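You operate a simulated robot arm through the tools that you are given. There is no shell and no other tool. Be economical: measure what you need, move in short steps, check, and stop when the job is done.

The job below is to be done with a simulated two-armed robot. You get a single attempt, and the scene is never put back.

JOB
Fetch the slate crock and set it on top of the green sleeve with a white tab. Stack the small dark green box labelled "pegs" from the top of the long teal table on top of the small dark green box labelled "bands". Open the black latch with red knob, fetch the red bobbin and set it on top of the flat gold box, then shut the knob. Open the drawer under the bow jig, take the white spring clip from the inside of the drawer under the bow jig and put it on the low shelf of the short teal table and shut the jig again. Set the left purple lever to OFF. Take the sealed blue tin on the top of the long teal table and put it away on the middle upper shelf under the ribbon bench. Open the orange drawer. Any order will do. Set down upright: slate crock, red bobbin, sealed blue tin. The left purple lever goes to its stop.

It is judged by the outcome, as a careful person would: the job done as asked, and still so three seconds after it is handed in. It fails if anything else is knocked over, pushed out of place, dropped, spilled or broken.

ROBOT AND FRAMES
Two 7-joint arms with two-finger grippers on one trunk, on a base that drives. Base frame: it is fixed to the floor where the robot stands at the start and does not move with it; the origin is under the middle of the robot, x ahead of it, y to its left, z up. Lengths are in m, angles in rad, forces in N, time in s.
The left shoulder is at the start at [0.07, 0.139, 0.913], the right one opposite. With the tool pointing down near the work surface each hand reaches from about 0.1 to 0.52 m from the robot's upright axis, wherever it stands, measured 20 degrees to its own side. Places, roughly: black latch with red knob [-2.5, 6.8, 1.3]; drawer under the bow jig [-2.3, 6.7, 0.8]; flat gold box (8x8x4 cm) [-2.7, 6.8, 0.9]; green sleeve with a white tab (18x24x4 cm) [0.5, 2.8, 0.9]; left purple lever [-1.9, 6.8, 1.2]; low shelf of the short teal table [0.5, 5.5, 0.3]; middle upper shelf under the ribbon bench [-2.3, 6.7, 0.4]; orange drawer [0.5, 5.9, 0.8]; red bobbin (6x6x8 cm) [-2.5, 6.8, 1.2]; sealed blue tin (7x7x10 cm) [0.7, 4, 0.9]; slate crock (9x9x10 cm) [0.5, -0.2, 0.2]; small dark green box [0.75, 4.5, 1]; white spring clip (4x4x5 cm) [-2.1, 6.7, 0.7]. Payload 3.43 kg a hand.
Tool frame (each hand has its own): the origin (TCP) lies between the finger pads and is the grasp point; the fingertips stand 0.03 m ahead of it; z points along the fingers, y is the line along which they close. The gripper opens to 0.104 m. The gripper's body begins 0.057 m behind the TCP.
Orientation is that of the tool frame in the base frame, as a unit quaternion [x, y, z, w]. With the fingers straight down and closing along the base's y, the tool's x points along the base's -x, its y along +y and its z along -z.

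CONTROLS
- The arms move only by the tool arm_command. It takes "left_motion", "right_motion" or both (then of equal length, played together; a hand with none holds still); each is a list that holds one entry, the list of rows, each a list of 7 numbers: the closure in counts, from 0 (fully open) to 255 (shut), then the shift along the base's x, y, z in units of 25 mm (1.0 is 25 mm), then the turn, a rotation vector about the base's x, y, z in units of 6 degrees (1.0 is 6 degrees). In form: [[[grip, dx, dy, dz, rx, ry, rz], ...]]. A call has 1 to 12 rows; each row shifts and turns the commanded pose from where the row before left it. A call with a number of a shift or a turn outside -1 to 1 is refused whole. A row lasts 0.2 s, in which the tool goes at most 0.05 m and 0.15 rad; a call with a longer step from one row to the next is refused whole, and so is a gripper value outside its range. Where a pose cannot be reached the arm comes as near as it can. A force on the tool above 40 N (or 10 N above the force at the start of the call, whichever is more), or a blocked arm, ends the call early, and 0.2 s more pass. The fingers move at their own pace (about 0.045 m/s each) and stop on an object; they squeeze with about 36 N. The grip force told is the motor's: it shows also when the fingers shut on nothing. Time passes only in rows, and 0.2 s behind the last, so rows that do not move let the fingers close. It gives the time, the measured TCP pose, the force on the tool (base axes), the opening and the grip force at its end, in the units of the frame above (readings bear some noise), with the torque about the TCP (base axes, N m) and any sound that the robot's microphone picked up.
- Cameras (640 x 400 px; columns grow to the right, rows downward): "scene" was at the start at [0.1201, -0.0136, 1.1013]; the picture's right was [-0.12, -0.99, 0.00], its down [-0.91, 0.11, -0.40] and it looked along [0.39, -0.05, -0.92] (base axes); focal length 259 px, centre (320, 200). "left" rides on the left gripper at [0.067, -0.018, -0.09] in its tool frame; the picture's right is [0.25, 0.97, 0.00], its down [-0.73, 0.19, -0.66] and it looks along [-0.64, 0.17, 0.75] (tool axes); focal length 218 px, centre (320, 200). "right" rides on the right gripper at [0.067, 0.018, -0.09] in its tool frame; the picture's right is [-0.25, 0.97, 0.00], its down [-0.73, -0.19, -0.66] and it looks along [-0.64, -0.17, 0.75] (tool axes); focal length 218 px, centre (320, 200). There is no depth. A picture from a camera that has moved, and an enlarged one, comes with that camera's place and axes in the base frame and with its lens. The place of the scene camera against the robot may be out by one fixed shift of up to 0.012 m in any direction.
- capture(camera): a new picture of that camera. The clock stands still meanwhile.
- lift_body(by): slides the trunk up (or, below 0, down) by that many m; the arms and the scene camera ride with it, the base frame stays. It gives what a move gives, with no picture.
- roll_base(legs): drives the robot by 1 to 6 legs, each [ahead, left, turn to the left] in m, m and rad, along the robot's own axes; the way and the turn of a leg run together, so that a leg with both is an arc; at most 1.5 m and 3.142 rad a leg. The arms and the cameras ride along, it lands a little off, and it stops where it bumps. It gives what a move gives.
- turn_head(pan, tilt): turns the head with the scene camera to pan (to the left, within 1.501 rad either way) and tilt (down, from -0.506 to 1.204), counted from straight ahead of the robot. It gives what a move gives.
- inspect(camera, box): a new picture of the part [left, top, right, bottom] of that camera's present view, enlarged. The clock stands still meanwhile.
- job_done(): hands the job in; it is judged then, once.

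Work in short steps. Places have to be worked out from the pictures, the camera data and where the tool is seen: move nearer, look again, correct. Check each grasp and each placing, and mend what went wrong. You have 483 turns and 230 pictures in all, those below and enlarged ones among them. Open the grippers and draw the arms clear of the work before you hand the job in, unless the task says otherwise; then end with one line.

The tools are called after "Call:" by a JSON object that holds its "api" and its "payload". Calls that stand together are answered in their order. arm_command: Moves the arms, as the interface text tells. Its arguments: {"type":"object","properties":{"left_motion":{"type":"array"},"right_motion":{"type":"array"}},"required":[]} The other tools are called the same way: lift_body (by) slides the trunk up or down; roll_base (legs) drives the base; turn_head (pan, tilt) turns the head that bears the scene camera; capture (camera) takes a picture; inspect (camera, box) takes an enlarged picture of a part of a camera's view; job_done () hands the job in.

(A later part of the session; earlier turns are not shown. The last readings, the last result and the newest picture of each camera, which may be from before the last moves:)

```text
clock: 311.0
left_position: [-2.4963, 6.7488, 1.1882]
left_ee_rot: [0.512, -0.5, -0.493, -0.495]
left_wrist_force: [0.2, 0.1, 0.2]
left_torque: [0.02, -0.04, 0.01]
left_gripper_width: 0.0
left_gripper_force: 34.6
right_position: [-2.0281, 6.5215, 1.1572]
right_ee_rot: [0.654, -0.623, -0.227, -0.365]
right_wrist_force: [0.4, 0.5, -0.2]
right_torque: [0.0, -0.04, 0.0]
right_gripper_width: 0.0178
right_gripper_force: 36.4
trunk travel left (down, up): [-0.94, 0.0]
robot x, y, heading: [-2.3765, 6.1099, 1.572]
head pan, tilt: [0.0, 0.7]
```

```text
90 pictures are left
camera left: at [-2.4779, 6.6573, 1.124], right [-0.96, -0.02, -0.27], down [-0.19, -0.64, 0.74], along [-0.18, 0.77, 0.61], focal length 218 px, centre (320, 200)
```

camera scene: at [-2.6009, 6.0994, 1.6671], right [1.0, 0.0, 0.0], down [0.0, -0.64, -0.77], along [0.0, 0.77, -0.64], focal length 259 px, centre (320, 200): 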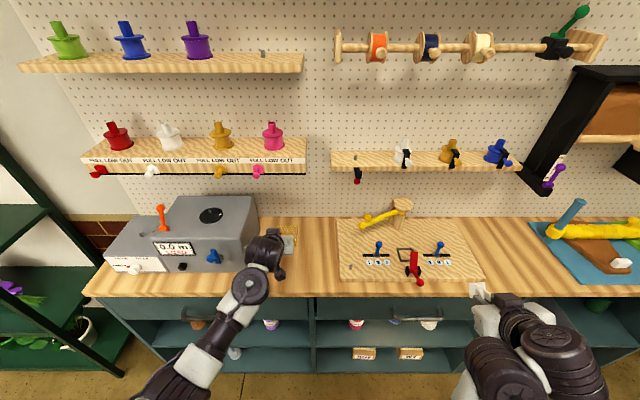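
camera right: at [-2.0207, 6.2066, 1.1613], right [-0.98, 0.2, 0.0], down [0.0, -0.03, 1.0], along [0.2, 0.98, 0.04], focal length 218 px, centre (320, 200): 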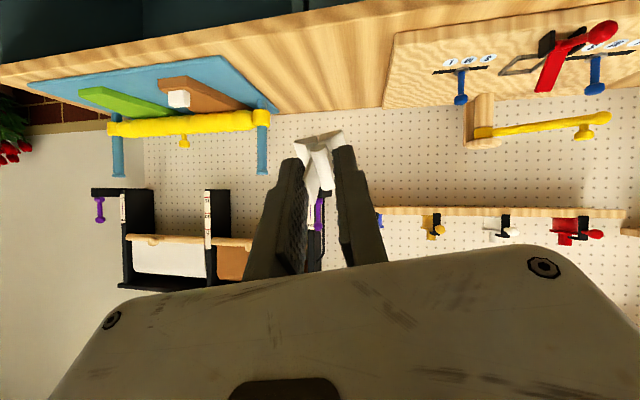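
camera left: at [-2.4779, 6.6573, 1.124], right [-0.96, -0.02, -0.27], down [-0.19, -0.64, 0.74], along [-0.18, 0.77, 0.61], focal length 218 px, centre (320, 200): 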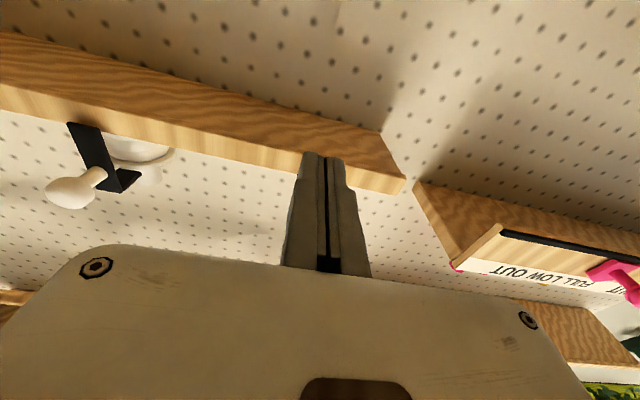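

Continue lifting to z≈1.23.

Call:
{"api": "arm_command", "payload": {"left_motion": [[[255, 0, 0, 0.4, 0, 0, 0], [255, 0, 0, 0.4, 0, 0, 0], [255, 0, 0, 0.4, 0, 0, 0], [255, 0, 0, 0.4, 0, 0, 0], [255, 0, 0, 0, 0, 0, 0]]]}}

Call:
{"api": "capture", "payload": {"camera": "scene"}}

Call:
{"api": "capture", "payload": {"camera": "left"}}

```text
clock: 312.2
left_position: [-2.4964, 6.745, 1.2283]
left_ee_rot: [0.513, -0.5, -0.492, -0.495]
left_wrist_force: [0.4, -0.6, 1.2]
left_torque: [-0.02, -0.03, 0.0]
left_gripper_width: 0.0
left_gripper_force: 34.5
right_position: [-2.0284, 6.5202, 1.1578]
right_ee_rot: [0.654, -0.622, -0.227, -0.366]
right_wrist_force: [0.0, 0.3, -0.6]
right_torque: [0.01, 0.04, -0.01]
right_gripper_width: 0.0178
right_gripper_force: 35.9
trunk travel left (down, up): [-0.94, 0.0]
robot x, y, heading: [-2.3754, 6.1123, 1.573]
head pan, tilt: [0.0, 0.7]
```

```text
89 pictures are left
camera scene: at [-2.3642, 6.2402, 1.667], right [1.0, 0.0, 0.0], down [0.0, -0.64, -0.76], along [0.0, 0.76, -0.64], focal length 259 px, centre (320, 200)
```

scene: 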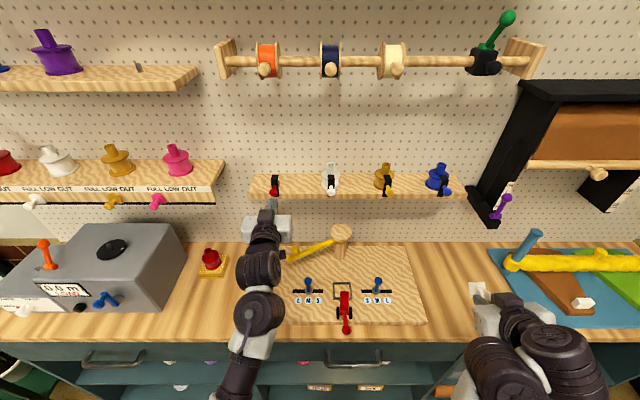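

```text
88 pictures are left
camera left: at [-2.4782, 6.6549, 1.1644], right [-0.96, -0.02, -0.27], down [-0.19, -0.64, 0.74], along [-0.18, 0.77, 0.61], focal length 218 px, centre (320, 200)
```

left: 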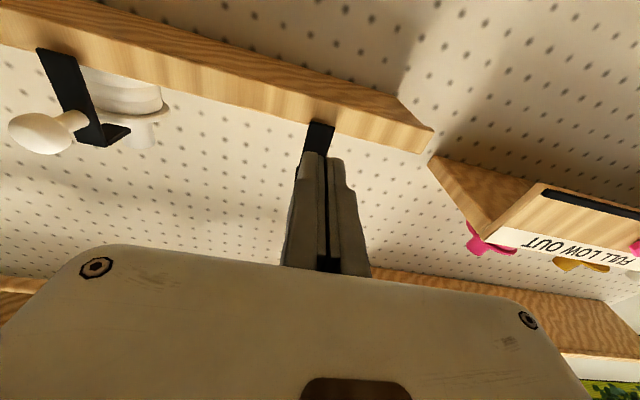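

Latch is nearly vertical. Raise a little more and push inward gently.

Call:
{"api": "arm_command", "payload": {"left_motion": [[[255, 0, 0, 0.35, 0, 0, 0], [255, 0, 0.2, 0.35, 0, 0, 0], [255, 0, 0.3, 0, 0, 0, 0], [255, 0, 0, 0, 0, 0, 0]]]}}

Call:
{"api": "inspect", "payload": {"camera": "scene", "box": [220, 150, 350, 231]}}

```text
clock: 312.8
left_position: [-2.4977, 6.7487, 1.2291]
left_ee_rot: [0.52, -0.507, -0.486, -0.486]
left_wrist_force: [-1.7, 1.8, -5.6]
left_torque: [-0.09, 0.02, 0.0]
left_gripper_width: 0.0
left_gripper_force: 34.5
right_position: [-2.0283, 6.5218, 1.1585]
right_ee_rot: [0.654, -0.622, -0.227, -0.366]
right_wrist_force: [-0.2, -0.5, -0.3]
right_torque: [-0.02, 0.0, 0.0]
right_gripper_width: 0.0179
right_gripper_force: 36.3
trunk travel left (down, up): [-0.94, 0.0]
robot x, y, heading: [-2.3703, 6.1135, 1.573]
head pan, tilt: [0.0, 0.7]
stopped in row 2 (left hand): the force on the tool passed its limit at 45 N (the readings are from after the stop); the commanded pose is now the measured one
```

```text
4.92 times, centred on (285, 190) of scene
camera zoom: at [-2.3645, 6.2414, 1.6671], right [1.0, 0.0, 0.0], down [0.0, -0.65, -0.76], along [0.0, 0.76, -0.65], focal length 1274 px, centre (492, 247)
```

zoom: 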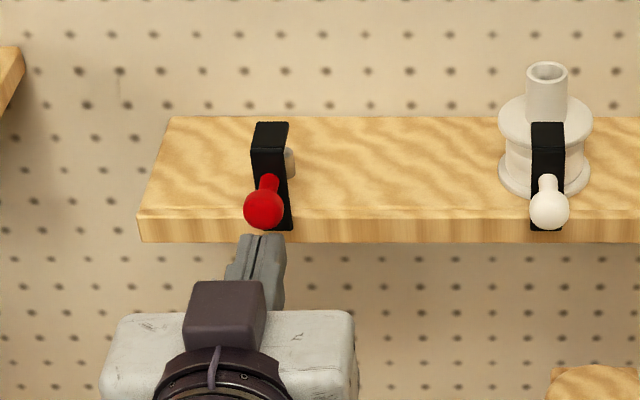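

The red latch looks the same as the closed white one, at its stop. I withdraw down and back, and verify that it stays.

Call:
{"api": "arm_command", "payload": {"left_motion": [[[255, 0, 0, -0.2, 0, 0, 0], [255, 0, -0.5, -0.2, 0, 0, 0], [255, 0, -0.8, 0, 0, 0, 0], [255, 0, -0.8, 0, 0, 0, 0], [255, 0, 0, 0, 0, 0, 0], [255, 0, 0, 0, 0, 0, 0]]]}}

Call:
{"api": "inspect", "payload": {"camera": "scene", "box": [220, 150, 350, 231]}}

Call:
{"api": "capture", "payload": {"camera": "left"}}

```text
clock: 314.2
left_position: [-2.4969, 6.6957, 1.2201]
left_ee_rot: [0.518, -0.507, -0.487, -0.488]
left_wrist_force: [0.1, 0.6, 0.0]
left_torque: [0.0, -0.01, 0.02]
left_gripper_width: 0.0
left_gripper_force: 35.3
right_position: [-2.0277, 6.5199, 1.158]
right_ee_rot: [0.654, -0.622, -0.227, -0.366]
right_wrist_force: [0.3, 0.3, -0.2]
right_torque: [-0.02, 0.03, 0.0]
right_gripper_width: 0.0178
right_gripper_force: 35.8
trunk travel left (down, up): [-0.94, 0.0]
robot x, y, heading: [-2.376, 6.1144, 1.568]
head pan, tilt: [0.0, 0.7]
```

```text
4.92 times, centred on (285, 190) of scene
camera zoom: at [-2.3641, 6.2402, 1.667], right [1.0, 0.0, 0.0], down [0.0, -0.64, -0.76], along [0.0, 0.76, -0.64], focal length 1274 px, centre (492, 247)
```

zoom: 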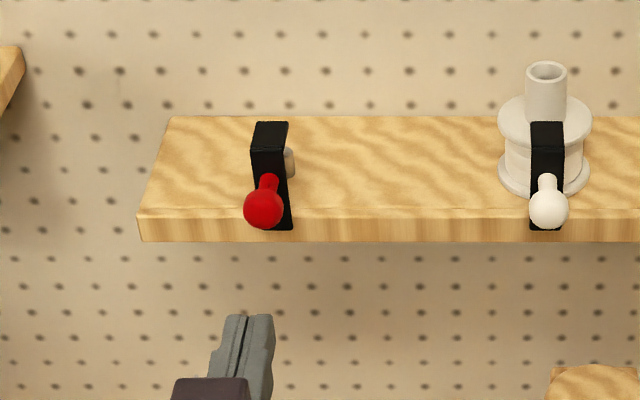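

```text
85 pictures are left
camera left: at [-2.4787, 6.6033, 1.1595], right [-0.96, -0.02, -0.26], down [-0.19, -0.62, 0.76], along [-0.18, 0.78, 0.59], focal length 218 px, centre (320, 200)
```

left: 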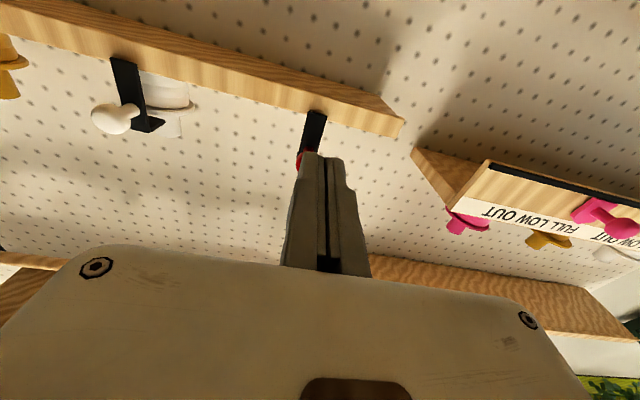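

Latch shut and stable. Now the lever: ball ≈[−1.892,6.735,1.24]. Zoom in from here.

Call:
{"api": "inspect", "payload": {"camera": "scene", "box": [450, 150, 550, 240]}}

```text
4.44 times, centred on (500, 195) of scene
camera zoom: at [-2.3641, 6.2402, 1.667], right [1.0, 0.0, 0.0], down [0.0, -0.64, -0.76], along [0.0, 0.76, -0.64], focal length 1150 px, centre (-480, 222)
```

zoom: 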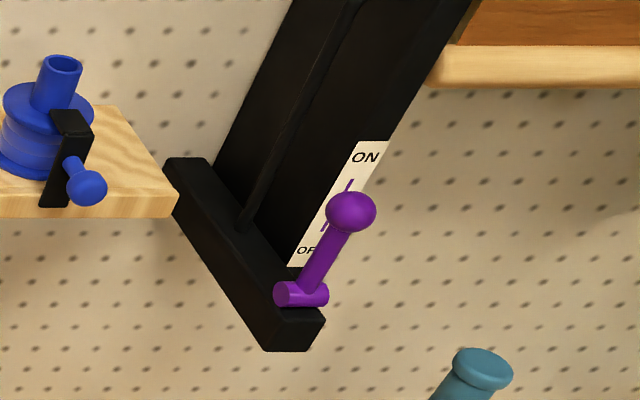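

Lever pivot ≈[−1.888,6.745,1.183], ball directly above at z 1.245, panel face behind at y 6.79. I'll grip the ball near the fingertips and swing it forward-down. Drive over.

Call:
{"api": "roll_base", "payload": {"legs": [[-0.15, 0, 0.003], [0, -0.607, 0]]}}

Call:
{"api": "arm_command", "payload": {"left_motion": [[[130, 0, 0, 0.4, 0.4, 0, 0], [130, 0, 0, 0.4, 0, 0, 0], [130, 0, 0, 0, 0, 0, 0], [130, 0, 0, 0, 0, 0, 0]]]}}

Call:
{"api": "capture", "payload": {"camera": "left"}}

```text
clock: 318.6
left_position: [-1.8856, 6.5454, 1.2215]
left_ee_rot: [0.519, -0.506, -0.487, -0.487]
left_wrist_force: [-0.4, 0.2, 1.0]
left_torque: [0.0, -0.02, -0.03]
left_gripper_width: 0.0002
left_gripper_force: 34.2
right_position: [-1.4155, 6.3719, 1.1594]
right_ee_rot: [0.655, -0.621, -0.227, -0.365]
right_wrist_force: [-0.2, 0.2, -0.4]
right_torque: [-0.01, 0.01, 0.0]
right_gripper_width: 0.0178
right_gripper_force: 35.6
trunk travel left (down, up): [-0.94, 0.0]
robot x, y, heading: [-1.7658, 5.9615, 1.573]
head pan, tilt: [0.0, 0.7]
```

```text
clock: 319.6
left_position: [-1.8843, 6.5481, 1.2407]
left_ee_rot: [0.508, -0.496, -0.498, -0.498]
left_wrist_force: [0.2, 0.1, -0.1]
left_torque: [0.02, 0.0, 0.02]
left_gripper_width: 0.0513
left_gripper_force: 0.0
right_position: [-1.4164, 6.371, 1.158]
right_ee_rot: [0.655, -0.622, -0.228, -0.365]
right_wrist_force: [0.0, -0.1, -1.4]
right_torque: [-0.04, -0.02, -0.01]
right_gripper_width: 0.0178
right_gripper_force: 36.4
trunk travel left (down, up): [-0.94, 0.0]
robot x, y, heading: [-1.7644, 5.9618, 1.572]
head pan, tilt: [0.0, 0.7]
```

```text
83 pictures are left
camera left: at [-1.8656, 6.4575, 1.1754], right [-0.96, -0.01, -0.27], down [-0.19, -0.65, 0.73], along [-0.18, 0.76, 0.63], focal length 218 px, centre (320, 200)
```

left: 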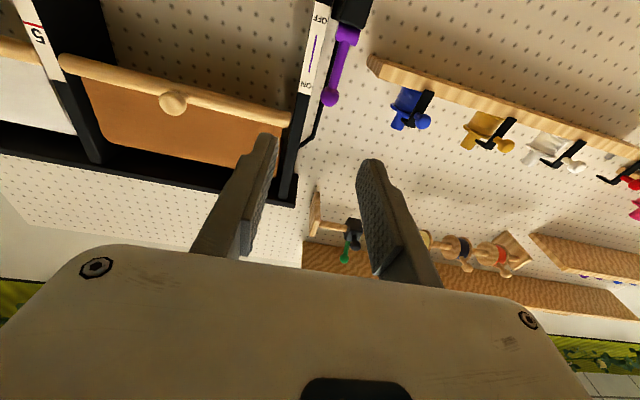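

Ball ≈[−1.899,6.738,1.246]. Drive 0.12 m forward and re-measure.

Call:
{"api": "roll_base", "payload": {"legs": [[0.12, 0.01, 0]]}}

Call:
{"api": "capture", "payload": {"camera": "left"}}

```text
clock: 320.8
left_position: [-1.8956, 6.6673, 1.2421]
left_ee_rot: [0.508, -0.496, -0.498, -0.498]
left_wrist_force: [0.2, -0.6, 0.0]
left_torque: [0.01, 0.01, -0.03]
left_gripper_width: 0.051
left_gripper_force: 0.1
right_position: [-1.425, 6.492, 1.1589]
right_ee_rot: [0.655, -0.621, -0.228, -0.365]
right_wrist_force: [0.6, 0.8, 0.0]
right_torque: [-0.05, 0.02, -0.04]
right_gripper_width: 0.0178
right_gripper_force: 35.8
trunk travel left (down, up): [-0.94, 0.0]
robot x, y, heading: [-1.7752, 6.0871, 1.571]
head pan, tilt: [0.0, 0.7]
```

```text
82 pictures are left
camera left: at [-1.8759, 6.5772, 1.1763], right [-0.96, -0.01, -0.26], down [-0.19, -0.65, 0.73], along [-0.18, 0.76, 0.63], focal length 218 px, centre (320, 200)
```

left: 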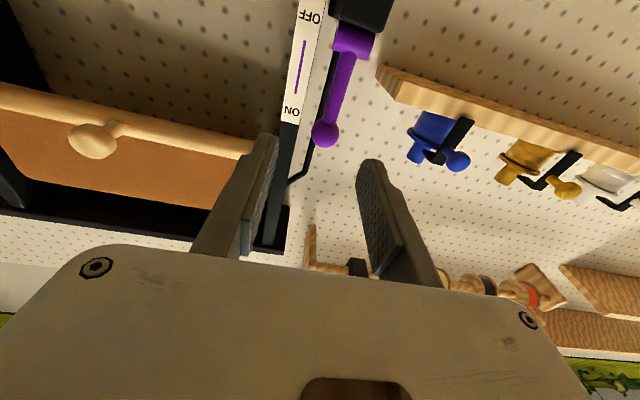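

Ball ≈[−1.903,6.75,1.25]. Move in 6.8 cm with a slight −x trim.

Call:
{"api": "arm_command", "payload": {"left_motion": [[[130, -0.3, 0.6, 0.15, 0, 0, 0], [130, 0, 0.6, 0.1, 0, 0, 0], [130, 0, 0.6, 0, 0, 0, 0], [130, 0, 0.6, 0, 0, 0, 0], [130, 0, 0.3, 0, 0, 0, 0], [130, 0, 0, 0, 0, 0, 0]]]}}

Call:
{"api": "capture", "payload": {"camera": "left"}}

```text
clock: 322.2
left_position: [-1.9012, 6.7379, 1.2482]
left_ee_rot: [0.509, -0.496, -0.497, -0.498]
left_wrist_force: [-0.4, -0.2, 0.4]
left_torque: [0.05, -0.02, 0.04]
left_gripper_width: 0.051
left_gripper_force: 0.0
right_position: [-1.4265, 6.4935, 1.1578]
right_ee_rot: [0.656, -0.621, -0.227, -0.364]
right_wrist_force: [-0.5, 0.1, -1.2]
right_torque: [-0.03, -0.03, -0.03]
right_gripper_width: 0.018
right_gripper_force: 36.2
trunk travel left (down, up): [-0.94, 0.0]
robot x, y, heading: [-1.7733, 6.0858, 1.571]
head pan, tilt: [0.0, 0.7]
```

```text
81 pictures are left
camera left: at [-1.8831, 6.6471, 1.1827], right [-0.96, -0.01, -0.26], down [-0.19, -0.65, 0.73], along [-0.18, 0.76, 0.63], focal length 218 px, centre (320, 200)
```

left: 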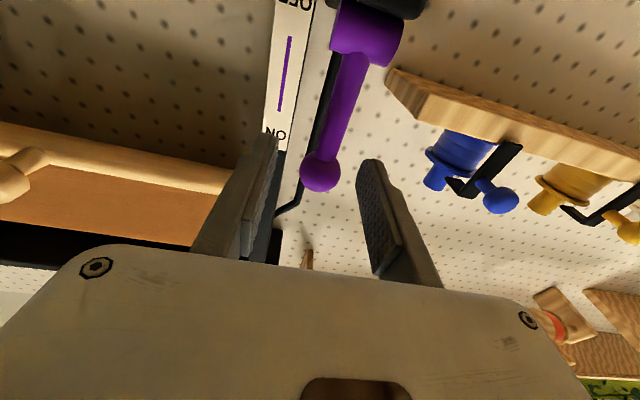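

Ball sits between the pads. Close and swing: forward and down along the arc.

Call:
{"api": "arm_command", "payload": {"left_motion": [[[180, 0, 0, 0, 0, 0, 0], [230, 0, 0, 0, 0, 0, 0], [240, 0, 0, 0, 0, 0, 0], [240, 0, 0, 0, 0, 0, 0]]]}}

Call:
{"api": "arm_command", "payload": {"left_motion": [[[240, 0, -0.4, -0.03, 0, 0, 0], [240, 0, -0.4, -0.1, 0, 0, 0], [240, 0, -0.45, -0.2, 0, 0, 0], [240, 0, 0, 0, 0, 0, 0]]]}}

Call:
{"api": "capture", "payload": {"camera": "left"}}

```text
clock: 323.2
left_position: [-1.9022, 6.7368, 1.2485]
left_ee_rot: [0.508, -0.496, -0.498, -0.498]
left_wrist_force: [0.3, 1.1, 0.3]
left_torque: [0.08, 0.01, 0.01]
left_gripper_width: 0.0227
left_gripper_force: 45.2
right_position: [-1.426, 6.4937, 1.1596]
right_ee_rot: [0.655, -0.622, -0.227, -0.365]
right_wrist_force: [-0.3, -0.2, -1.0]
right_torque: [0.02, 0.03, 0.01]
right_gripper_width: 0.0177
right_gripper_force: 36.5
trunk travel left (down, up): [-0.94, 0.0]
robot x, y, heading: [-1.7739, 6.0851, 1.573]
head pan, tilt: [0.0, 0.7]
```

```text
clock: 324.2
left_position: [-1.9019, 6.7063, 1.2395]
left_ee_rot: [0.509, -0.496, -0.497, -0.498]
left_wrist_force: [0.5, 13.8, 10.7]
left_torque: [1.23, 0.02, -0.01]
left_gripper_width: 0.0225
left_gripper_force: 44.9
right_position: [-1.4259, 6.496, 1.1577]
right_ee_rot: [0.654, -0.622, -0.227, -0.365]
right_wrist_force: [0.4, -0.5, 0.0]
right_torque: [0.0, 0.01, 0.01]
right_gripper_width: 0.0177
right_gripper_force: 35.6
trunk travel left (down, up): [-0.94, 0.0]
robot x, y, heading: [-1.7728, 6.0827, 1.576]
head pan, tilt: [0.0, 0.7]
```

```text
80 pictures are left
camera left: at [-1.8831, 6.6169, 1.1745], right [-0.96, -0.01, -0.26], down [-0.19, -0.65, 0.73], along [-0.18, 0.76, 0.63], focal length 218 px, centre (320, 200)
```

left: 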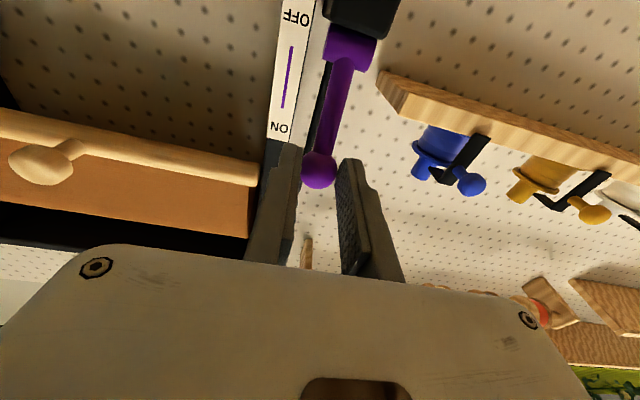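

The lever follows forward (friction ~15 N). Continue the arc.

Call:
{"api": "arm_command", "payload": {"left_motion": [[[240, 0, -0.35, -0.28, 0, 0, 0], [240, 0, -0.3, -0.33, 0, 0, 0], [240, 0, -0.25, -0.38, 0, 0, 0], [240, 0, 0, 0, 0, 0, 0]]]}}

Call:
{"api": "capture", "payload": {"camera": "left"}}

```text
clock: 325.2
left_position: [-1.9018, 6.6819, 1.2148]
left_ee_rot: [0.509, -0.497, -0.497, -0.497]
left_wrist_force: [0.2, -0.1, 0.1]
left_torque: [0.0, -0.03, -0.01]
left_gripper_width: 0.0059
left_gripper_force: 0.1
right_position: [-1.426, 6.4932, 1.1578]
right_ee_rot: [0.655, -0.621, -0.229, -0.365]
right_wrist_force: [-0.7, -0.1, -0.7]
right_torque: [-0.01, 0.0, 0.01]
right_gripper_width: 0.0178
right_gripper_force: 36.0
trunk travel left (down, up): [-0.94, 0.0]
robot x, y, heading: [-1.7748, 6.0827, 1.575]
head pan, tilt: [0.0, 0.7]
```

```text
79 pictures are left
camera left: at [-1.8828, 6.5913, 1.1494], right [-0.96, -0.01, -0.26], down [-0.19, -0.65, 0.73], along [-0.18, 0.76, 0.63], focal length 218 px, centre (320, 200)
```

left: 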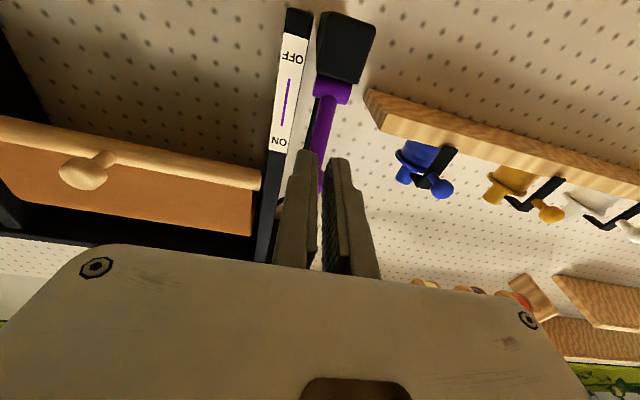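

The ball slipped out upward. It is tilted now, so I'll press it down from above with the closed fist: back off, go up, forward over it.

Call:
{"api": "arm_command", "payload": {"left_motion": [[[255, 0, -1, 0, 0, 0, 0], [255, 0, -1, 0.3, 0, 0, 0], [255, 0, 0, 1, 0, 0, 0], [255, 0, 0, 1, 0, 0, 0], [255, 0, 0, 1, 0, 0, 0], [255, 0, 0, 0.3, 0, 0, 0], [255, 0, 0, 0, 0, 0, 0]]]}}

Call:
{"api": "capture", "payload": {"camera": "left"}}

Call:
{"api": "inspect", "payload": {"camera": "scene", "box": [230, 130, 350, 220]}}

```text
clock: 326.8
left_position: [-1.9141, 6.6301, 1.291]
left_ee_rot: [-0.496, 0.516, 0.513, 0.474]
left_wrist_force: [-0.8, -0.1, -0.6]
left_torque: [0.01, 0.03, 0.06]
left_gripper_width: 0.0
left_gripper_force: 34.7
right_position: [-1.4253, 6.495, 1.1581]
right_ee_rot: [0.655, -0.622, -0.226, -0.365]
right_wrist_force: [-0.6, -0.6, -0.2]
right_torque: [-0.01, 0.0, 0.01]
right_gripper_width: 0.0177
right_gripper_force: 36.0
trunk travel left (down, up): [-0.94, 0.0]
robot x, y, heading: [-1.7741, 6.0819, 1.569]
head pan, tilt: [0.0, 0.7]
```

```text
78 pictures are left
camera left: at [-1.8989, 6.5402, 1.2261], right [-0.98, -0.02, -0.2], down [-0.14, -0.64, 0.76], along [-0.14, 0.77, 0.63], focal length 218 px, centre (320, 200)
```

left: 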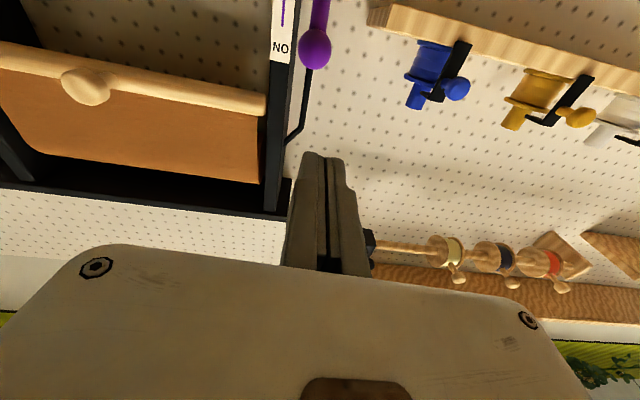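

```text
4.44 times, centred on (290, 175) of scene
camera zoom: at [-1.761, 6.2129, 1.667], right [1.0, 0.0, 0.0], down [0.0, -0.64, -0.76], along [0.0, 0.76, -0.64], focal length 1150 px, centre (453, 311)
```

zoom: 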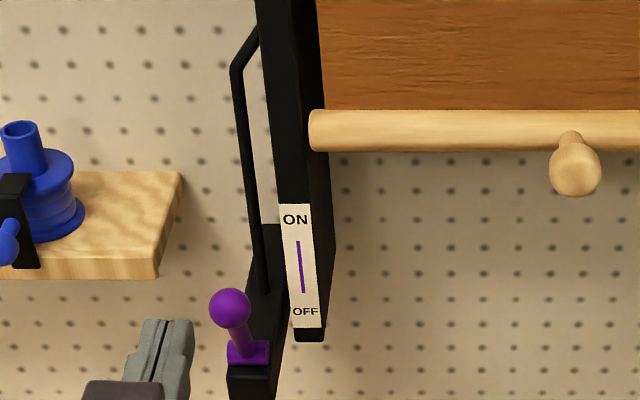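

Lever is at ~27° (ball y 6.722, z 1.241). Move the fist over the ball and press down.

Call:
{"api": "arm_command", "payload": {"left_motion": [[[255, 0.5, 0.7, 0, 0, 0, 0], [255, 0, 0.7, 0, 0, 0, 0], [255, 0, 0.7, 0, 0, 0, 0], [255, 0, 0.7, 0, 0, 0, 0], [255, 0, 0.6, 0, 0, 0, 0], [255, 0, 0, 0, 0, 0, 0]]]}}

Call:
{"api": "arm_command", "payload": {"left_motion": [[[255, 0, 0, -0.4, 0, 0, 0], [255, 0, 0, -0.4, 0, 0, 0], [255, 0, -0.1, -0.4, 0, 0, 0], [255, 0, -0.1, -0.4, 0, 0, 0], [255, 0, 0, 0, 0, 0, 0]]]}}

Call:
{"api": "inspect", "payload": {"camera": "scene", "box": [230, 130, 350, 220]}}

```text
clock: 328.2
left_position: [-1.904, 6.7165, 1.2898]
left_ee_rot: [-0.505, 0.507, 0.509, 0.478]
left_wrist_force: [0.2, 0.2, 0.0]
left_torque: [-0.01, -0.01, -0.04]
left_gripper_width: 0.0
left_gripper_force: 34.5
right_position: [-1.426, 6.4942, 1.1582]
right_ee_rot: [0.655, -0.621, -0.228, -0.365]
right_wrist_force: [-0.3, -0.2, -1.2]
right_torque: [-0.05, 0.03, -0.05]
right_gripper_width: 0.0178
right_gripper_force: 36.1
trunk travel left (down, up): [-0.94, 0.0]
robot x, y, heading: [-1.7715, 6.0862, 1.567]
head pan, tilt: [0.0, 0.7]
```

```text
clock: 329.4
left_position: [-1.8915, 6.7125, 1.2631]
left_ee_rot: [0.506, -0.497, -0.502, -0.495]
left_wrist_force: [0.4, -0.2, 1.7]
left_torque: [0.02, 0.02, 0.0]
left_gripper_width: 0.0
left_gripper_force: 34.8
right_position: [-1.4265, 6.493, 1.1577]
right_ee_rot: [0.656, -0.621, -0.227, -0.365]
right_wrist_force: [0.1, -0.6, 0.1]
right_torque: [0.01, 0.0, 0.0]
right_gripper_width: 0.0179
right_gripper_force: 35.8
trunk travel left (down, up): [-0.94, 0.0]
robot x, y, heading: [-1.7747, 6.0847, 1.573]
head pan, tilt: [0.0, 0.7]
```

```text
4.44 times, centred on (290, 175) of scene
camera zoom: at [-1.7613, 6.2125, 1.6671], right [1.0, 0.0, 0.0], down [0.0, -0.64, -0.76], along [0.0, 0.76, -0.64], focal length 1150 px, centre (453, 311)
```

zoom: 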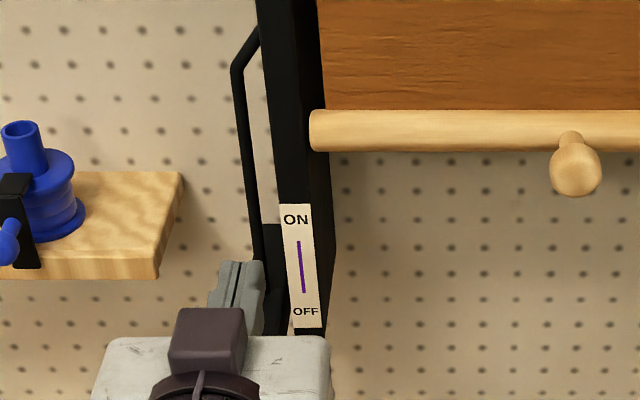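

Continue pressing down, with a small −x correction.

Call:
{"api": "arm_command", "payload": {"left_motion": [[[255, -0.3, 0, -0.2, 0, 0, 0], [255, 0, 0, -0.4, 0, 0, 0], [255, 0, -0.1, -0.4, 0, 0, 0], [255, 0, -0.1, -0.4, 0, 0, 0], [255, 0, -0.1, -0.4, 0, 0, 0], [255, 0, 0, 0, 0, 0, 0]]]}}

Call:
{"api": "capture", "payload": {"camera": "left"}}

Call:
{"api": "inspect", "payload": {"camera": "scene", "box": [230, 130, 350, 220]}}

```text
clock: 330.2
left_position: [-1.8945, 6.7078, 1.2583]
left_ee_rot: [-0.499, 0.488, 0.505, 0.508]
left_wrist_force: [4.4, -12.4, 21.1]
left_torque: [0.14, 0.1, -0.13]
left_gripper_width: 0.0
left_gripper_force: 34.4
right_position: [-1.4261, 6.4903, 1.1593]
right_ee_rot: [0.655, -0.621, -0.229, -0.365]
right_wrist_force: [-0.4, 0.1, -0.9]
right_torque: [-0.06, -0.01, -0.02]
right_gripper_width: 0.0177
right_gripper_force: 36.2
trunk travel left (down, up): [-0.94, 0.0]
robot x, y, heading: [-1.7714, 6.0839, 1.573]
head pan, tilt: [0.0, 0.7]
stopped in row 3 (left hand): the force on the tool passed its limit at 43 N (the readings are from after the stop); the commanded pose is now the measured one
```

```text
75 pictures are left
camera left: at [-1.8753, 6.6205, 1.1897], right [-0.96, 0.0, -0.27], down [-0.2, -0.68, 0.71], along [-0.18, 0.74, 0.65], focal length 218 px, centre (320, 200)
```

left: 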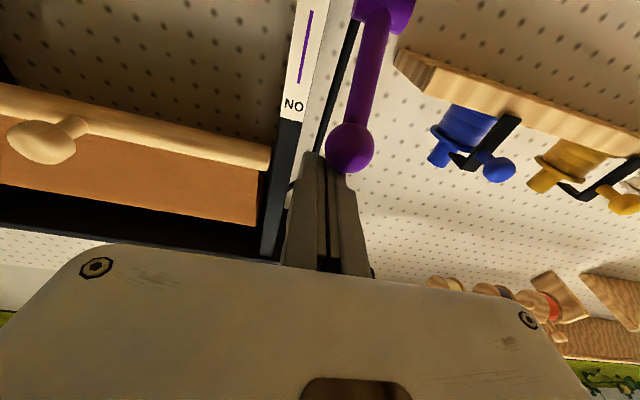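

```text
4.44 times, centred on (290, 175) of scene
camera zoom: at [-1.761, 6.209, 1.6672], right [1.0, 0.0, 0.0], down [0.0, -0.64, -0.77], along [0.0, 0.77, -0.64], focal length 1150 px, centre (453, 311)
```

zoom: 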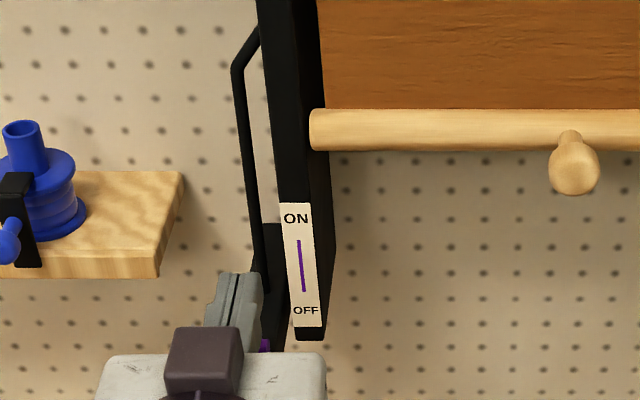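

Pressing is inefficient; I'll regrip the ball deeper in the jaws (ball now ≈[−1.905,6.722,1.24]) and follow the arc again.

Call:
{"api": "arm_command", "payload": {"left_motion": [[[255, 0, 0, 0.5, 0, 0, 0], [255, 0, -1, 0.3, 0, 0, 0], [130, 0, -1, 0, 0, 0, 0], [130, 0, -1, 0, 0.1, 0, 0], [130, -0.4, 0, -0.8, 0, 0, 0], [130, 0, 0, -0.7, 0, 0, 0], [130, 0, 0, 0, 0, 0, 0]]]}}

Call:
{"api": "capture", "payload": {"camera": "left"}}

```text
clock: 331.8
left_position: [-1.9041, 6.6372, 1.2327]
left_ee_rot: [-0.501, 0.49, 0.503, 0.506]
left_wrist_force: [-0.8, -0.7, -0.6]
left_torque: [-0.03, -0.04, 0.05]
left_gripper_width: 0.0512
left_gripper_force: 0.1
right_position: [-1.4251, 6.4946, 1.1579]
right_ee_rot: [0.655, -0.622, -0.227, -0.365]
right_wrist_force: [0.6, -0.4, 0.0]
right_torque: [0.0, 0.01, 0.0]
right_gripper_width: 0.0178
right_gripper_force: 36.0
trunk travel left (down, up): [-0.94, 0.0]
robot x, y, heading: [-1.7739, 6.0852, 1.575]
head pan, tilt: [0.0, 0.7]
```

```text
73 pictures are left
camera left: at [-1.8852, 6.5488, 1.1647], right [-0.96, 0.0, -0.27], down [-0.2, -0.67, 0.71], along [-0.18, 0.74, 0.65], focal length 218 px, centre (320, 200)
```

left: 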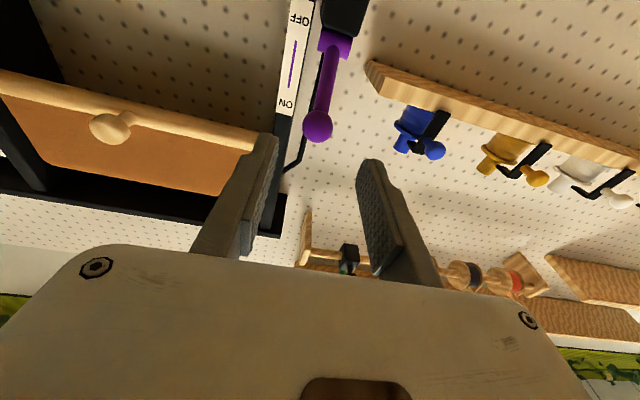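

Ball ≈[−1.903,6.717,1.236]. Advance 8.3 cm so it sits deep between the pads, then close.

Call:
{"api": "arm_command", "payload": {"left_motion": [[[130, 0, 0.8, 0.15, 0, 0, 0], [130, 0, 0.8, 0, 0, 0, 0], [130, 0, 0.8, 0, 0, 0, 0], [130, 0, 0.8, 0, 0, 0, 0], [130, 0, 0.15, 0, 0, 0, 0], [130, 0, 0, 0, 0, 0, 0]]]}}

Call:
{"api": "capture", "payload": {"camera": "left"}}

```text
clock: 333.2
left_position: [-1.9048, 6.7186, 1.2378]
left_ee_rot: [-0.501, 0.489, 0.503, 0.506]
left_wrist_force: [0.5, 0.3, 0.0]
left_torque: [0.0, -0.02, 0.01]
left_gripper_width: 0.0512
left_gripper_force: 0.0
right_position: [-1.4255, 6.4928, 1.159]
right_ee_rot: [0.655, -0.621, -0.228, -0.366]
right_wrist_force: [1.0, 0.3, -0.8]
right_torque: [-0.04, 0.01, 0.02]
right_gripper_width: 0.0176
right_gripper_force: 36.2
trunk travel left (down, up): [-0.94, 0.0]
robot x, y, heading: [-1.7725, 6.0794, 1.571]
head pan, tilt: [0.0, 0.7]
```

```text
72 pictures are left
camera left: at [-1.8854, 6.6313, 1.1699], right [-0.96, 0.0, -0.27], down [-0.2, -0.67, 0.71], along [-0.18, 0.74, 0.65], focal length 218 px, centre (320, 200)
```

left: 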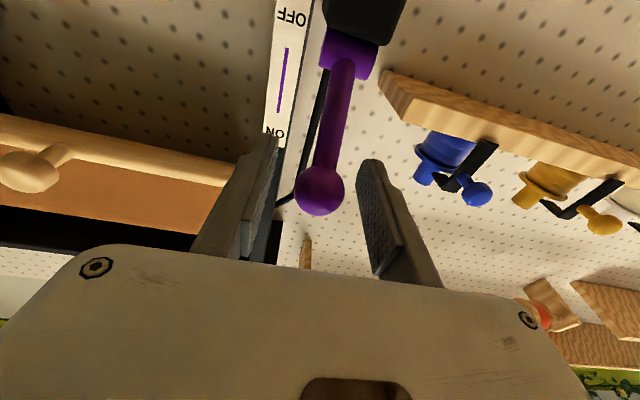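

Ball is centred between the pads. Close and follow the arc in fine steps.

Call:
{"api": "arm_command", "payload": {"left_motion": [[[180, 0, 0, 0, 0, 0, 0], [230, 0, 0, 0, 0, 0, 0], [255, 0, 0, 0, 0, 0, 0], [255, 0, 0, 0, 0, 0, 0], [255, 0, -0.24, -0.17, 0, 0, 0], [255, 0, -0.24, -0.2, 0, 0, 0], [255, 0, -0.2, -0.23, 0, 0, 0], [255, 0, -0.19, -0.26, 0, 0, 0], [255, 0, 0, 0, 0, 0, 0]]]}}

Call:
{"api": "capture", "payload": {"camera": "left"}}

```text
clock: 335.2
left_position: [-1.9029, 6.6997, 1.2151]
left_ee_rot: [-0.5, 0.491, 0.503, 0.506]
left_wrist_force: [7.8, 13.0, 11.2]
left_torque: [0.69, -0.04, 0.01]
left_gripper_width: 0.0227
left_gripper_force: 45.2
right_position: [-1.4238, 6.4956, 1.1567]
right_ee_rot: [0.655, -0.622, -0.228, -0.364]
right_wrist_force: [0.0, -0.2, 0.4]
right_torque: [-0.01, 0.0, -0.02]
right_gripper_width: 0.0177
right_gripper_force: 36.1
trunk travel left (down, up): [-0.94, 0.0]
robot x, y, heading: [-1.7721, 6.0852, 1.576]
head pan, tilt: [0.0, 0.7]
```

```text
71 pictures are left
camera left: at [-1.884, 6.6114, 1.1482], right [-0.96, 0.0, -0.27], down [-0.19, -0.67, 0.71], along [-0.18, 0.74, 0.65], focal length 218 px, centre (320, 200)
```

left: 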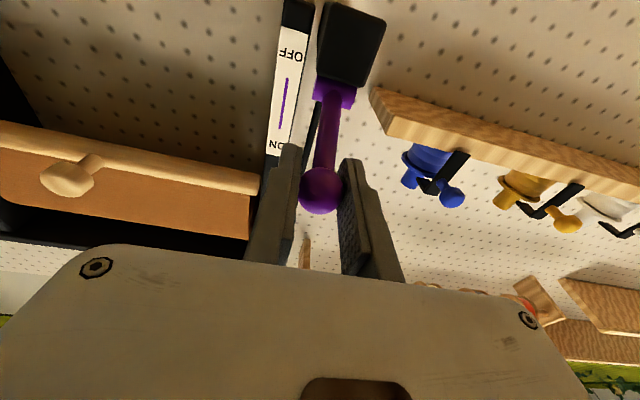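

Following well (≈60°). Continue to the stop.

Call:
{"api": "arm_command", "payload": {"left_motion": [[[255, 0, -0.14, -0.28, 0, 0, 0], [255, 0, -0.12, -0.3, 0, 0, 0], [255, 0, -0.06, -0.31, 0, 0, 0], [255, 0, -0.03, -0.32, 0, 0, 0], [255, 0, 0.02, -0.32, 0, 0, 0], [255, 0, 0.05, -0.31, 0, 0, 0], [255, 0, 0, 0, 0, 0, 0]]]}}

Call:
{"api": "capture", "payload": {"camera": "left"}}

```text
clock: 336.8
left_position: [-1.9059, 6.6925, 1.1688]
left_ee_rot: [-0.501, 0.49, 0.503, 0.506]
left_wrist_force: [0.2, 0.1, 0.7]
left_torque: [0.01, 0.0, -0.02]
left_gripper_width: 0.0
left_gripper_force: 34.4
right_position: [-1.4254, 6.4945, 1.1599]
right_ee_rot: [0.655, -0.621, -0.228, -0.364]
right_wrist_force: [-0.1, 0.4, -1.0]
right_torque: [-0.01, 0.03, 0.02]
right_gripper_width: 0.0175
right_gripper_force: 36.5
trunk travel left (down, up): [-0.94, 0.0]
robot x, y, heading: [-1.7743, 6.0841, 1.576]
head pan, tilt: [0.0, 0.7]
```

```text
70 pictures are left
camera left: at [-1.8874, 6.6036, 1.1014], right [-0.96, 0.0, -0.27], down [-0.2, -0.67, 0.71], along [-0.18, 0.74, 0.65], focal length 218 px, centre (320, 200)
```

left: 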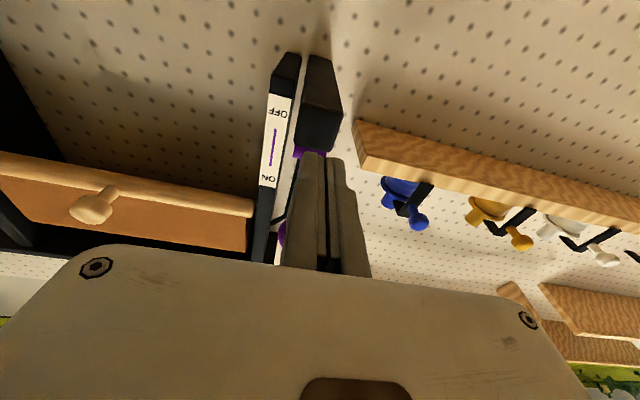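

Ball slipped off the top of the fingers—maybe the lever reached its stop. Withdraw and look.

Call:
{"api": "arm_command", "payload": {"left_motion": [[[255, 0, -0.3, -0.8, 0, 0, 0], [255, 0, -1, 0, 0, 0, 0], [255, 0, -1, 0, 0, 0, 0], [255, 0, -1, 0, 0, 0, 0], [255, 0, 0, 0, 0, 0, 0]]]}}

Call:
{"api": "inspect", "payload": {"camera": "scene", "box": [230, 130, 350, 220]}}

Call:
{"api": "capture", "payload": {"camera": "left"}}

```text
clock: 338.0
left_position: [-1.904, 6.6076, 1.1482]
left_ee_rot: [-0.501, 0.489, 0.503, 0.507]
left_wrist_force: [1.0, 1.0, 0.3]
left_torque: [0.03, 0.01, 0.03]
left_gripper_width: 0.0
left_gripper_force: 34.4
right_position: [-1.426, 6.4938, 1.1585]
right_ee_rot: [0.654, -0.622, -0.227, -0.365]
right_wrist_force: [0.1, 0.4, -0.5]
right_torque: [0.0, -0.01, 0.02]
right_gripper_width: 0.0179
right_gripper_force: 35.5
trunk travel left (down, up): [-0.94, 0.0]
robot x, y, heading: [-1.7732, 6.0815, 1.576]
head pan, tilt: [0.0, 0.7]
```

```text
4.44 times, centred on (290, 175) of scene
camera zoom: at [-1.7614, 6.213, 1.667], right [1.0, 0.0, 0.0], down [0.0, -0.64, -0.76], along [0.0, 0.76, -0.64], focal length 1150 px, centre (453, 311)
```

zoom: 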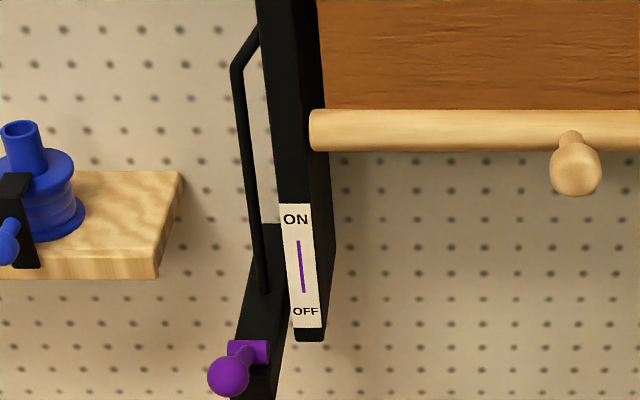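

```text
68 pictures are left
camera left: at [-1.8867, 6.5197, 1.0817], right [-0.96, 0.0, -0.27], down [-0.19, -0.67, 0.71], along [-0.18, 0.74, 0.65], focal length 218 px, centre (320, 200)
```

left: 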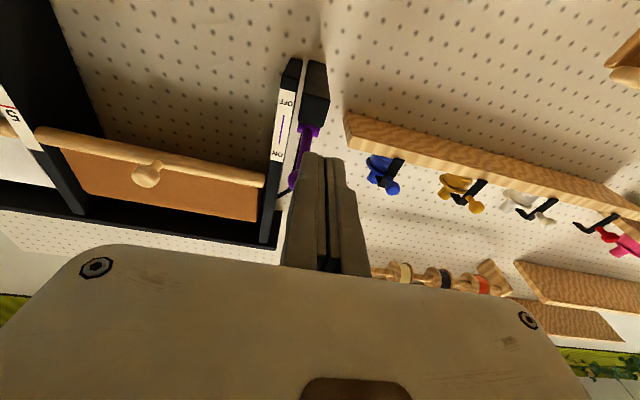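

Lever is at ~62°. I press it down from above to find out whether it's at its stop.

Call:
{"api": "arm_command", "payload": {"left_motion": [[[255, 0, 0, 1, 0, 0, 0], [255, 0, 0, 1, 0, 0, 0], [255, 0, 0, 1, 0, 0, 0], [255, 0, 0, 1, 0, 0, 0], [255, 0, 0.4, 0.8, 0, 0, 0], [255, 0, 0.8, 0, 0, 0, 0], [255, 0, 0.8, 0, 0, 0, 0], [255, 0, 0.8, 0, 0, 0, 0], [255, 0, 0.5, 0, 0, 0, 0], [255, 0, 0, 0, 0, 0, 0]]]}}

Call:
{"api": "capture", "payload": {"camera": "left"}}

```text
clock: 340.2
left_position: [-1.9068, 6.6908, 1.2684]
left_ee_rot: [-0.501, 0.489, 0.504, 0.506]
left_wrist_force: [0.3, 0.1, 0.2]
left_torque: [0.01, 0.0, 0.01]
left_gripper_width: 0.0
left_gripper_force: 34.3
right_position: [-1.4261, 6.4931, 1.1584]
right_ee_rot: [0.655, -0.621, -0.229, -0.365]
right_wrist_force: [0.6, -0.5, 0.0]
right_torque: [-0.02, 0.01, 0.04]
right_gripper_width: 0.0179
right_gripper_force: 35.8
trunk travel left (down, up): [-0.94, 0.0]
robot x, y, heading: [-1.7734, 6.0842, 1.577]
head pan, tilt: [0.0, 0.7]
```

```text
67 pictures are left
camera left: at [-1.8869, 6.6027, 1.2016], right [-0.96, 0.0, -0.27], down [-0.2, -0.67, 0.71], along [-0.18, 0.74, 0.65], focal length 218 px, centre (320, 200)
```

left: 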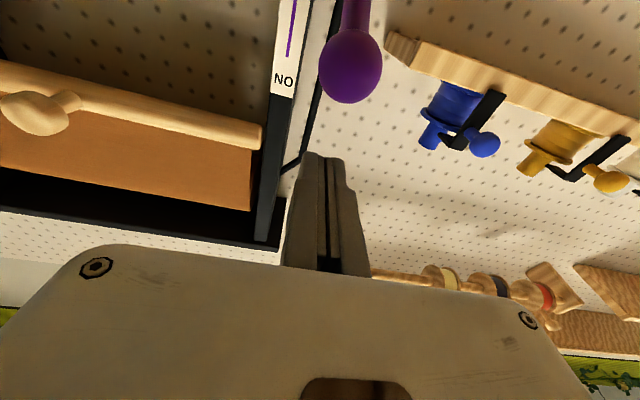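

Fist is right above the ball. Press down.

Call:
{"api": "arm_command", "payload": {"left_motion": [[[255, 0.1, 0.1, -0.5, 0, 0, 0], [255, 0, 0, -0.5, 0, 0, 0], [255, 0, 0, -0.4, 0, 0, 0], [255, 0, 0, -0.4, 0, 0, 0], [255, 0, 0, -0.4, 0, 0, 0], [255, 0, 0, -0.4, 0, 0, 0], [255, 0, 0, 0, 0, 0, 0]]]}}

Call:
{"api": "capture", "payload": {"camera": "left"}}

```text
clock: 341.2
left_position: [-1.904, 6.6913, 1.2377]
left_ee_rot: [-0.494, 0.479, 0.512, 0.515]
left_wrist_force: [-0.7, -3.5, 10.0]
left_torque: [0.0, -0.01, -0.02]
left_gripper_width: 0.0059
left_gripper_force: 34.2
right_position: [-1.426, 6.4909, 1.159]
right_ee_rot: [0.655, -0.621, -0.228, -0.365]
right_wrist_force: [-0.2, 0.2, 0.0]
right_torque: [-0.02, 0.01, 0.01]
right_gripper_width: 0.0179
right_gripper_force: 36.2
trunk travel left (down, up): [-0.94, 0.0]
robot x, y, heading: [-1.7724, 6.0853, 1.577]
head pan, tilt: [0.0, 0.7]
stopped in row 5 (left hand): the force on the tool passed its limit at 45 N (the readings are from after the stop); the commanded pose is now the measured one
```

```text
66 pictures are left
camera left: at [-1.8845, 6.6062, 1.1677], right [-0.96, 0.0, -0.27], down [-0.2, -0.7, 0.69], along [-0.19, 0.72, 0.67], focal length 218 px, centre (320, 200)
```

left: 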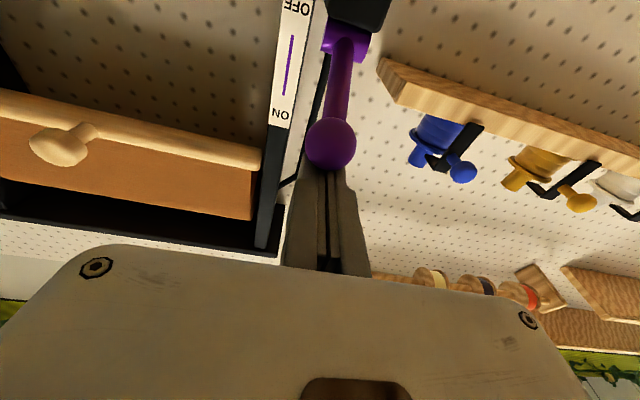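

It resists 45 N with a good lever arm, so it's at its stop. Lift off and compare.

Call:
{"api": "arm_command", "payload": {"left_motion": [[[255, 0, 0, 0.6, 0, 0, 0], [255, 0, -0.8, 0.3, 0.2, 0, 0], [255, 0, -1, 0, 0, 0, 0], [255, 0, -1, 0, 0, 0, 0], [255, 0, 0, 0, 0, 0, 0]]]}}

Call:
{"api": "inspect", "payload": {"camera": "scene", "box": [230, 130, 350, 220]}}

```text
clock: 342.4
left_position: [-1.9056, 6.6245, 1.258]
left_ee_rot: [-0.49, 0.477, 0.514, 0.518]
left_wrist_force: [0.6, 0.4, 0.2]
left_torque: [0.0, 0.01, -0.01]
left_gripper_width: 0.0
left_gripper_force: 34.9
right_position: [-1.4261, 6.4936, 1.1569]
right_ee_rot: [0.655, -0.621, -0.228, -0.364]
right_wrist_force: [0.1, 0.0, -0.5]
right_torque: [-0.04, 0.01, 0.07]
right_gripper_width: 0.0177
right_gripper_force: 36.2
trunk travel left (down, up): [-0.94, 0.0]
robot x, y, heading: [-1.7751, 6.0853, 1.573]
head pan, tilt: [0.0, 0.7]
```

```text
4.44 times, centred on (290, 175) of scene
camera zoom: at [-1.7614, 6.213, 1.667], right [1.0, 0.0, 0.0], down [0.0, -0.64, -0.76], along [0.0, 0.76, -0.64], focal length 1150 px, centre (453, 311)
```

zoom: 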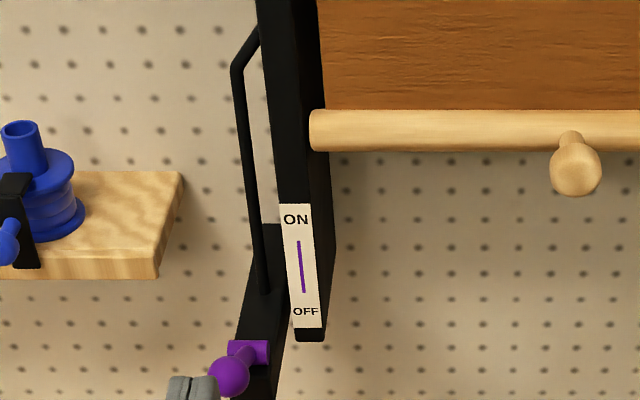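

Lever is OFF at its stop. Now to the short teal table with the clip: back off, turn to face +x, drive over and look.

Call:
{"api": "roll_base", "payload": {"legs": [[-0.5, 0, 0], [0, 0, -1.573], [1.1, 0, 0]]}}

Call:
{"api": "turn_head", "payload": {"pan": 0.0, "tilt": 0.5}}

Call:
{"api": "capture", "payload": {"camera": "scene"}}

```text
clock: 354.4
left_position: [-0.1404, 5.7001, 1.2576]
left_ee_rot: [-0.007, 0.683, -0.005, 0.73]
left_wrist_force: [0.2, -0.2, -0.1]
left_torque: [-0.03, 0.02, -0.01]
left_gripper_width: 0.0
left_gripper_force: 34.9
right_position: [-0.2762, 5.221, 1.1586]
right_ee_rot: [-0.019, 0.902, -0.099, 0.419]
right_wrist_force: [-0.7, 0.3, -0.4]
right_torque: [-0.01, 0.02, 0.0]
right_gripper_width: 0.0177
right_gripper_force: 36.1
trunk travel left (down, up): [-0.94, 0.0]
robot x, y, heading: [-0.6809, 5.5755, -0.009]
head pan, tilt: [0.0, 0.7]
```

```text
clock: 355.1
left_position: [-0.1402, 5.6993, 1.258]
left_ee_rot: [-0.007, 0.684, -0.006, 0.73]
left_wrist_force: [-0.4, -0.3, 0.5]
left_torque: [-0.05, -0.01, 0.01]
left_gripper_width: 0.0002
left_gripper_force: 34.9
right_position: [-0.2748, 5.2226, 1.1584]
right_ee_rot: [-0.02, 0.903, -0.099, 0.418]
right_wrist_force: [0.4, 0.0, -0.5]
right_torque: [-0.03, 0.01, -0.01]
right_gripper_width: 0.0181
right_gripper_force: 36.3
trunk travel left (down, up): [-0.94, 0.0]
robot x, y, heading: [-0.6798, 5.5705, -0.006]
head pan, tilt: [0.0, 0.499]
```

```text
64 pictures are left
camera scene: at [-0.5282, 5.5658, 1.6846], right [-0.01, -1.0, 0.0], down [-0.48, 0.0, -0.88], along [0.88, -0.01, -0.48], focal length 259 px, centre (320, 200)
```

scene: 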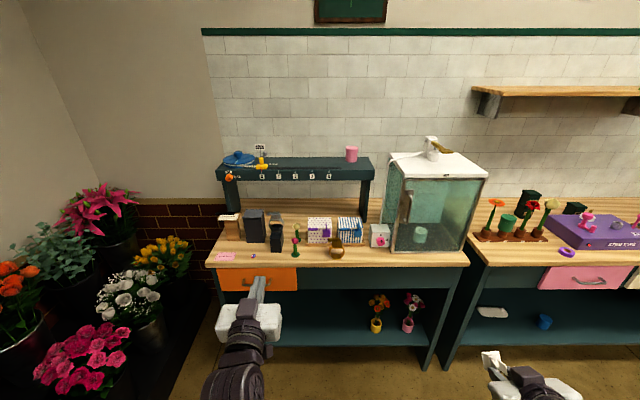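

I look closer at the orange drawer and the low shelf.

Call:
{"api": "inspect", "payload": {"camera": "scene", "box": [200, 240, 360, 340]}}

Call:
{"api": "inspect", "payload": {"camera": "scene", "box": [200, 200, 400, 300]}}

```text
4.00 times, centred on (280, 290) of scene
camera zoom: at [-0.5282, 5.5658, 1.6846], right [-0.01, -1.0, 0.0], down [-0.48, 0.0, -0.88], along [0.88, -0.01, -0.48], focal length 1036 px, centre (480, -160)
```

zoom: 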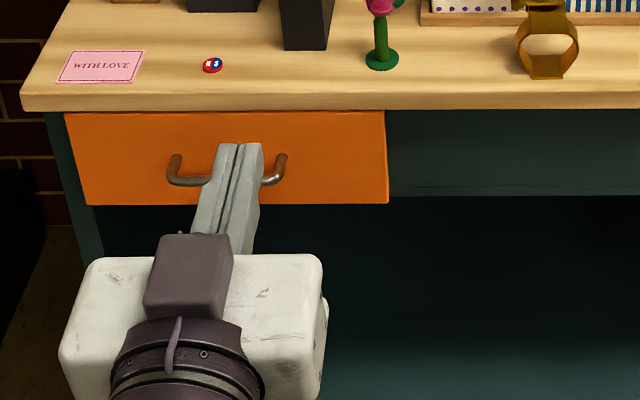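

```text
3.20 times, centred on (300, 250) of scene
camera zoom: at [-0.5282, 5.5658, 1.6846], right [-0.01, -1.0, 0.0], down [-0.48, 0.0, -0.88], along [0.88, -0.01, -0.48], focal length 828 px, centre (384, 40)
```

zoom: 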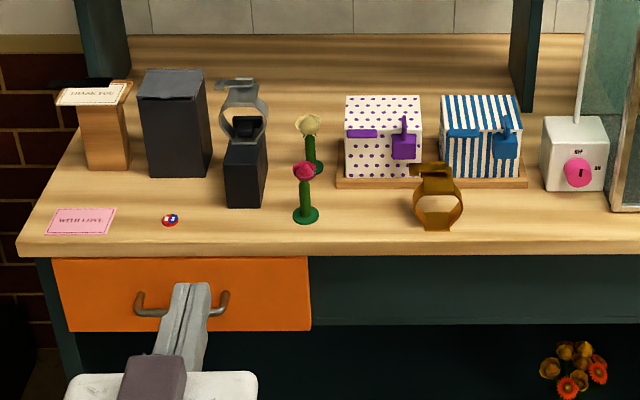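

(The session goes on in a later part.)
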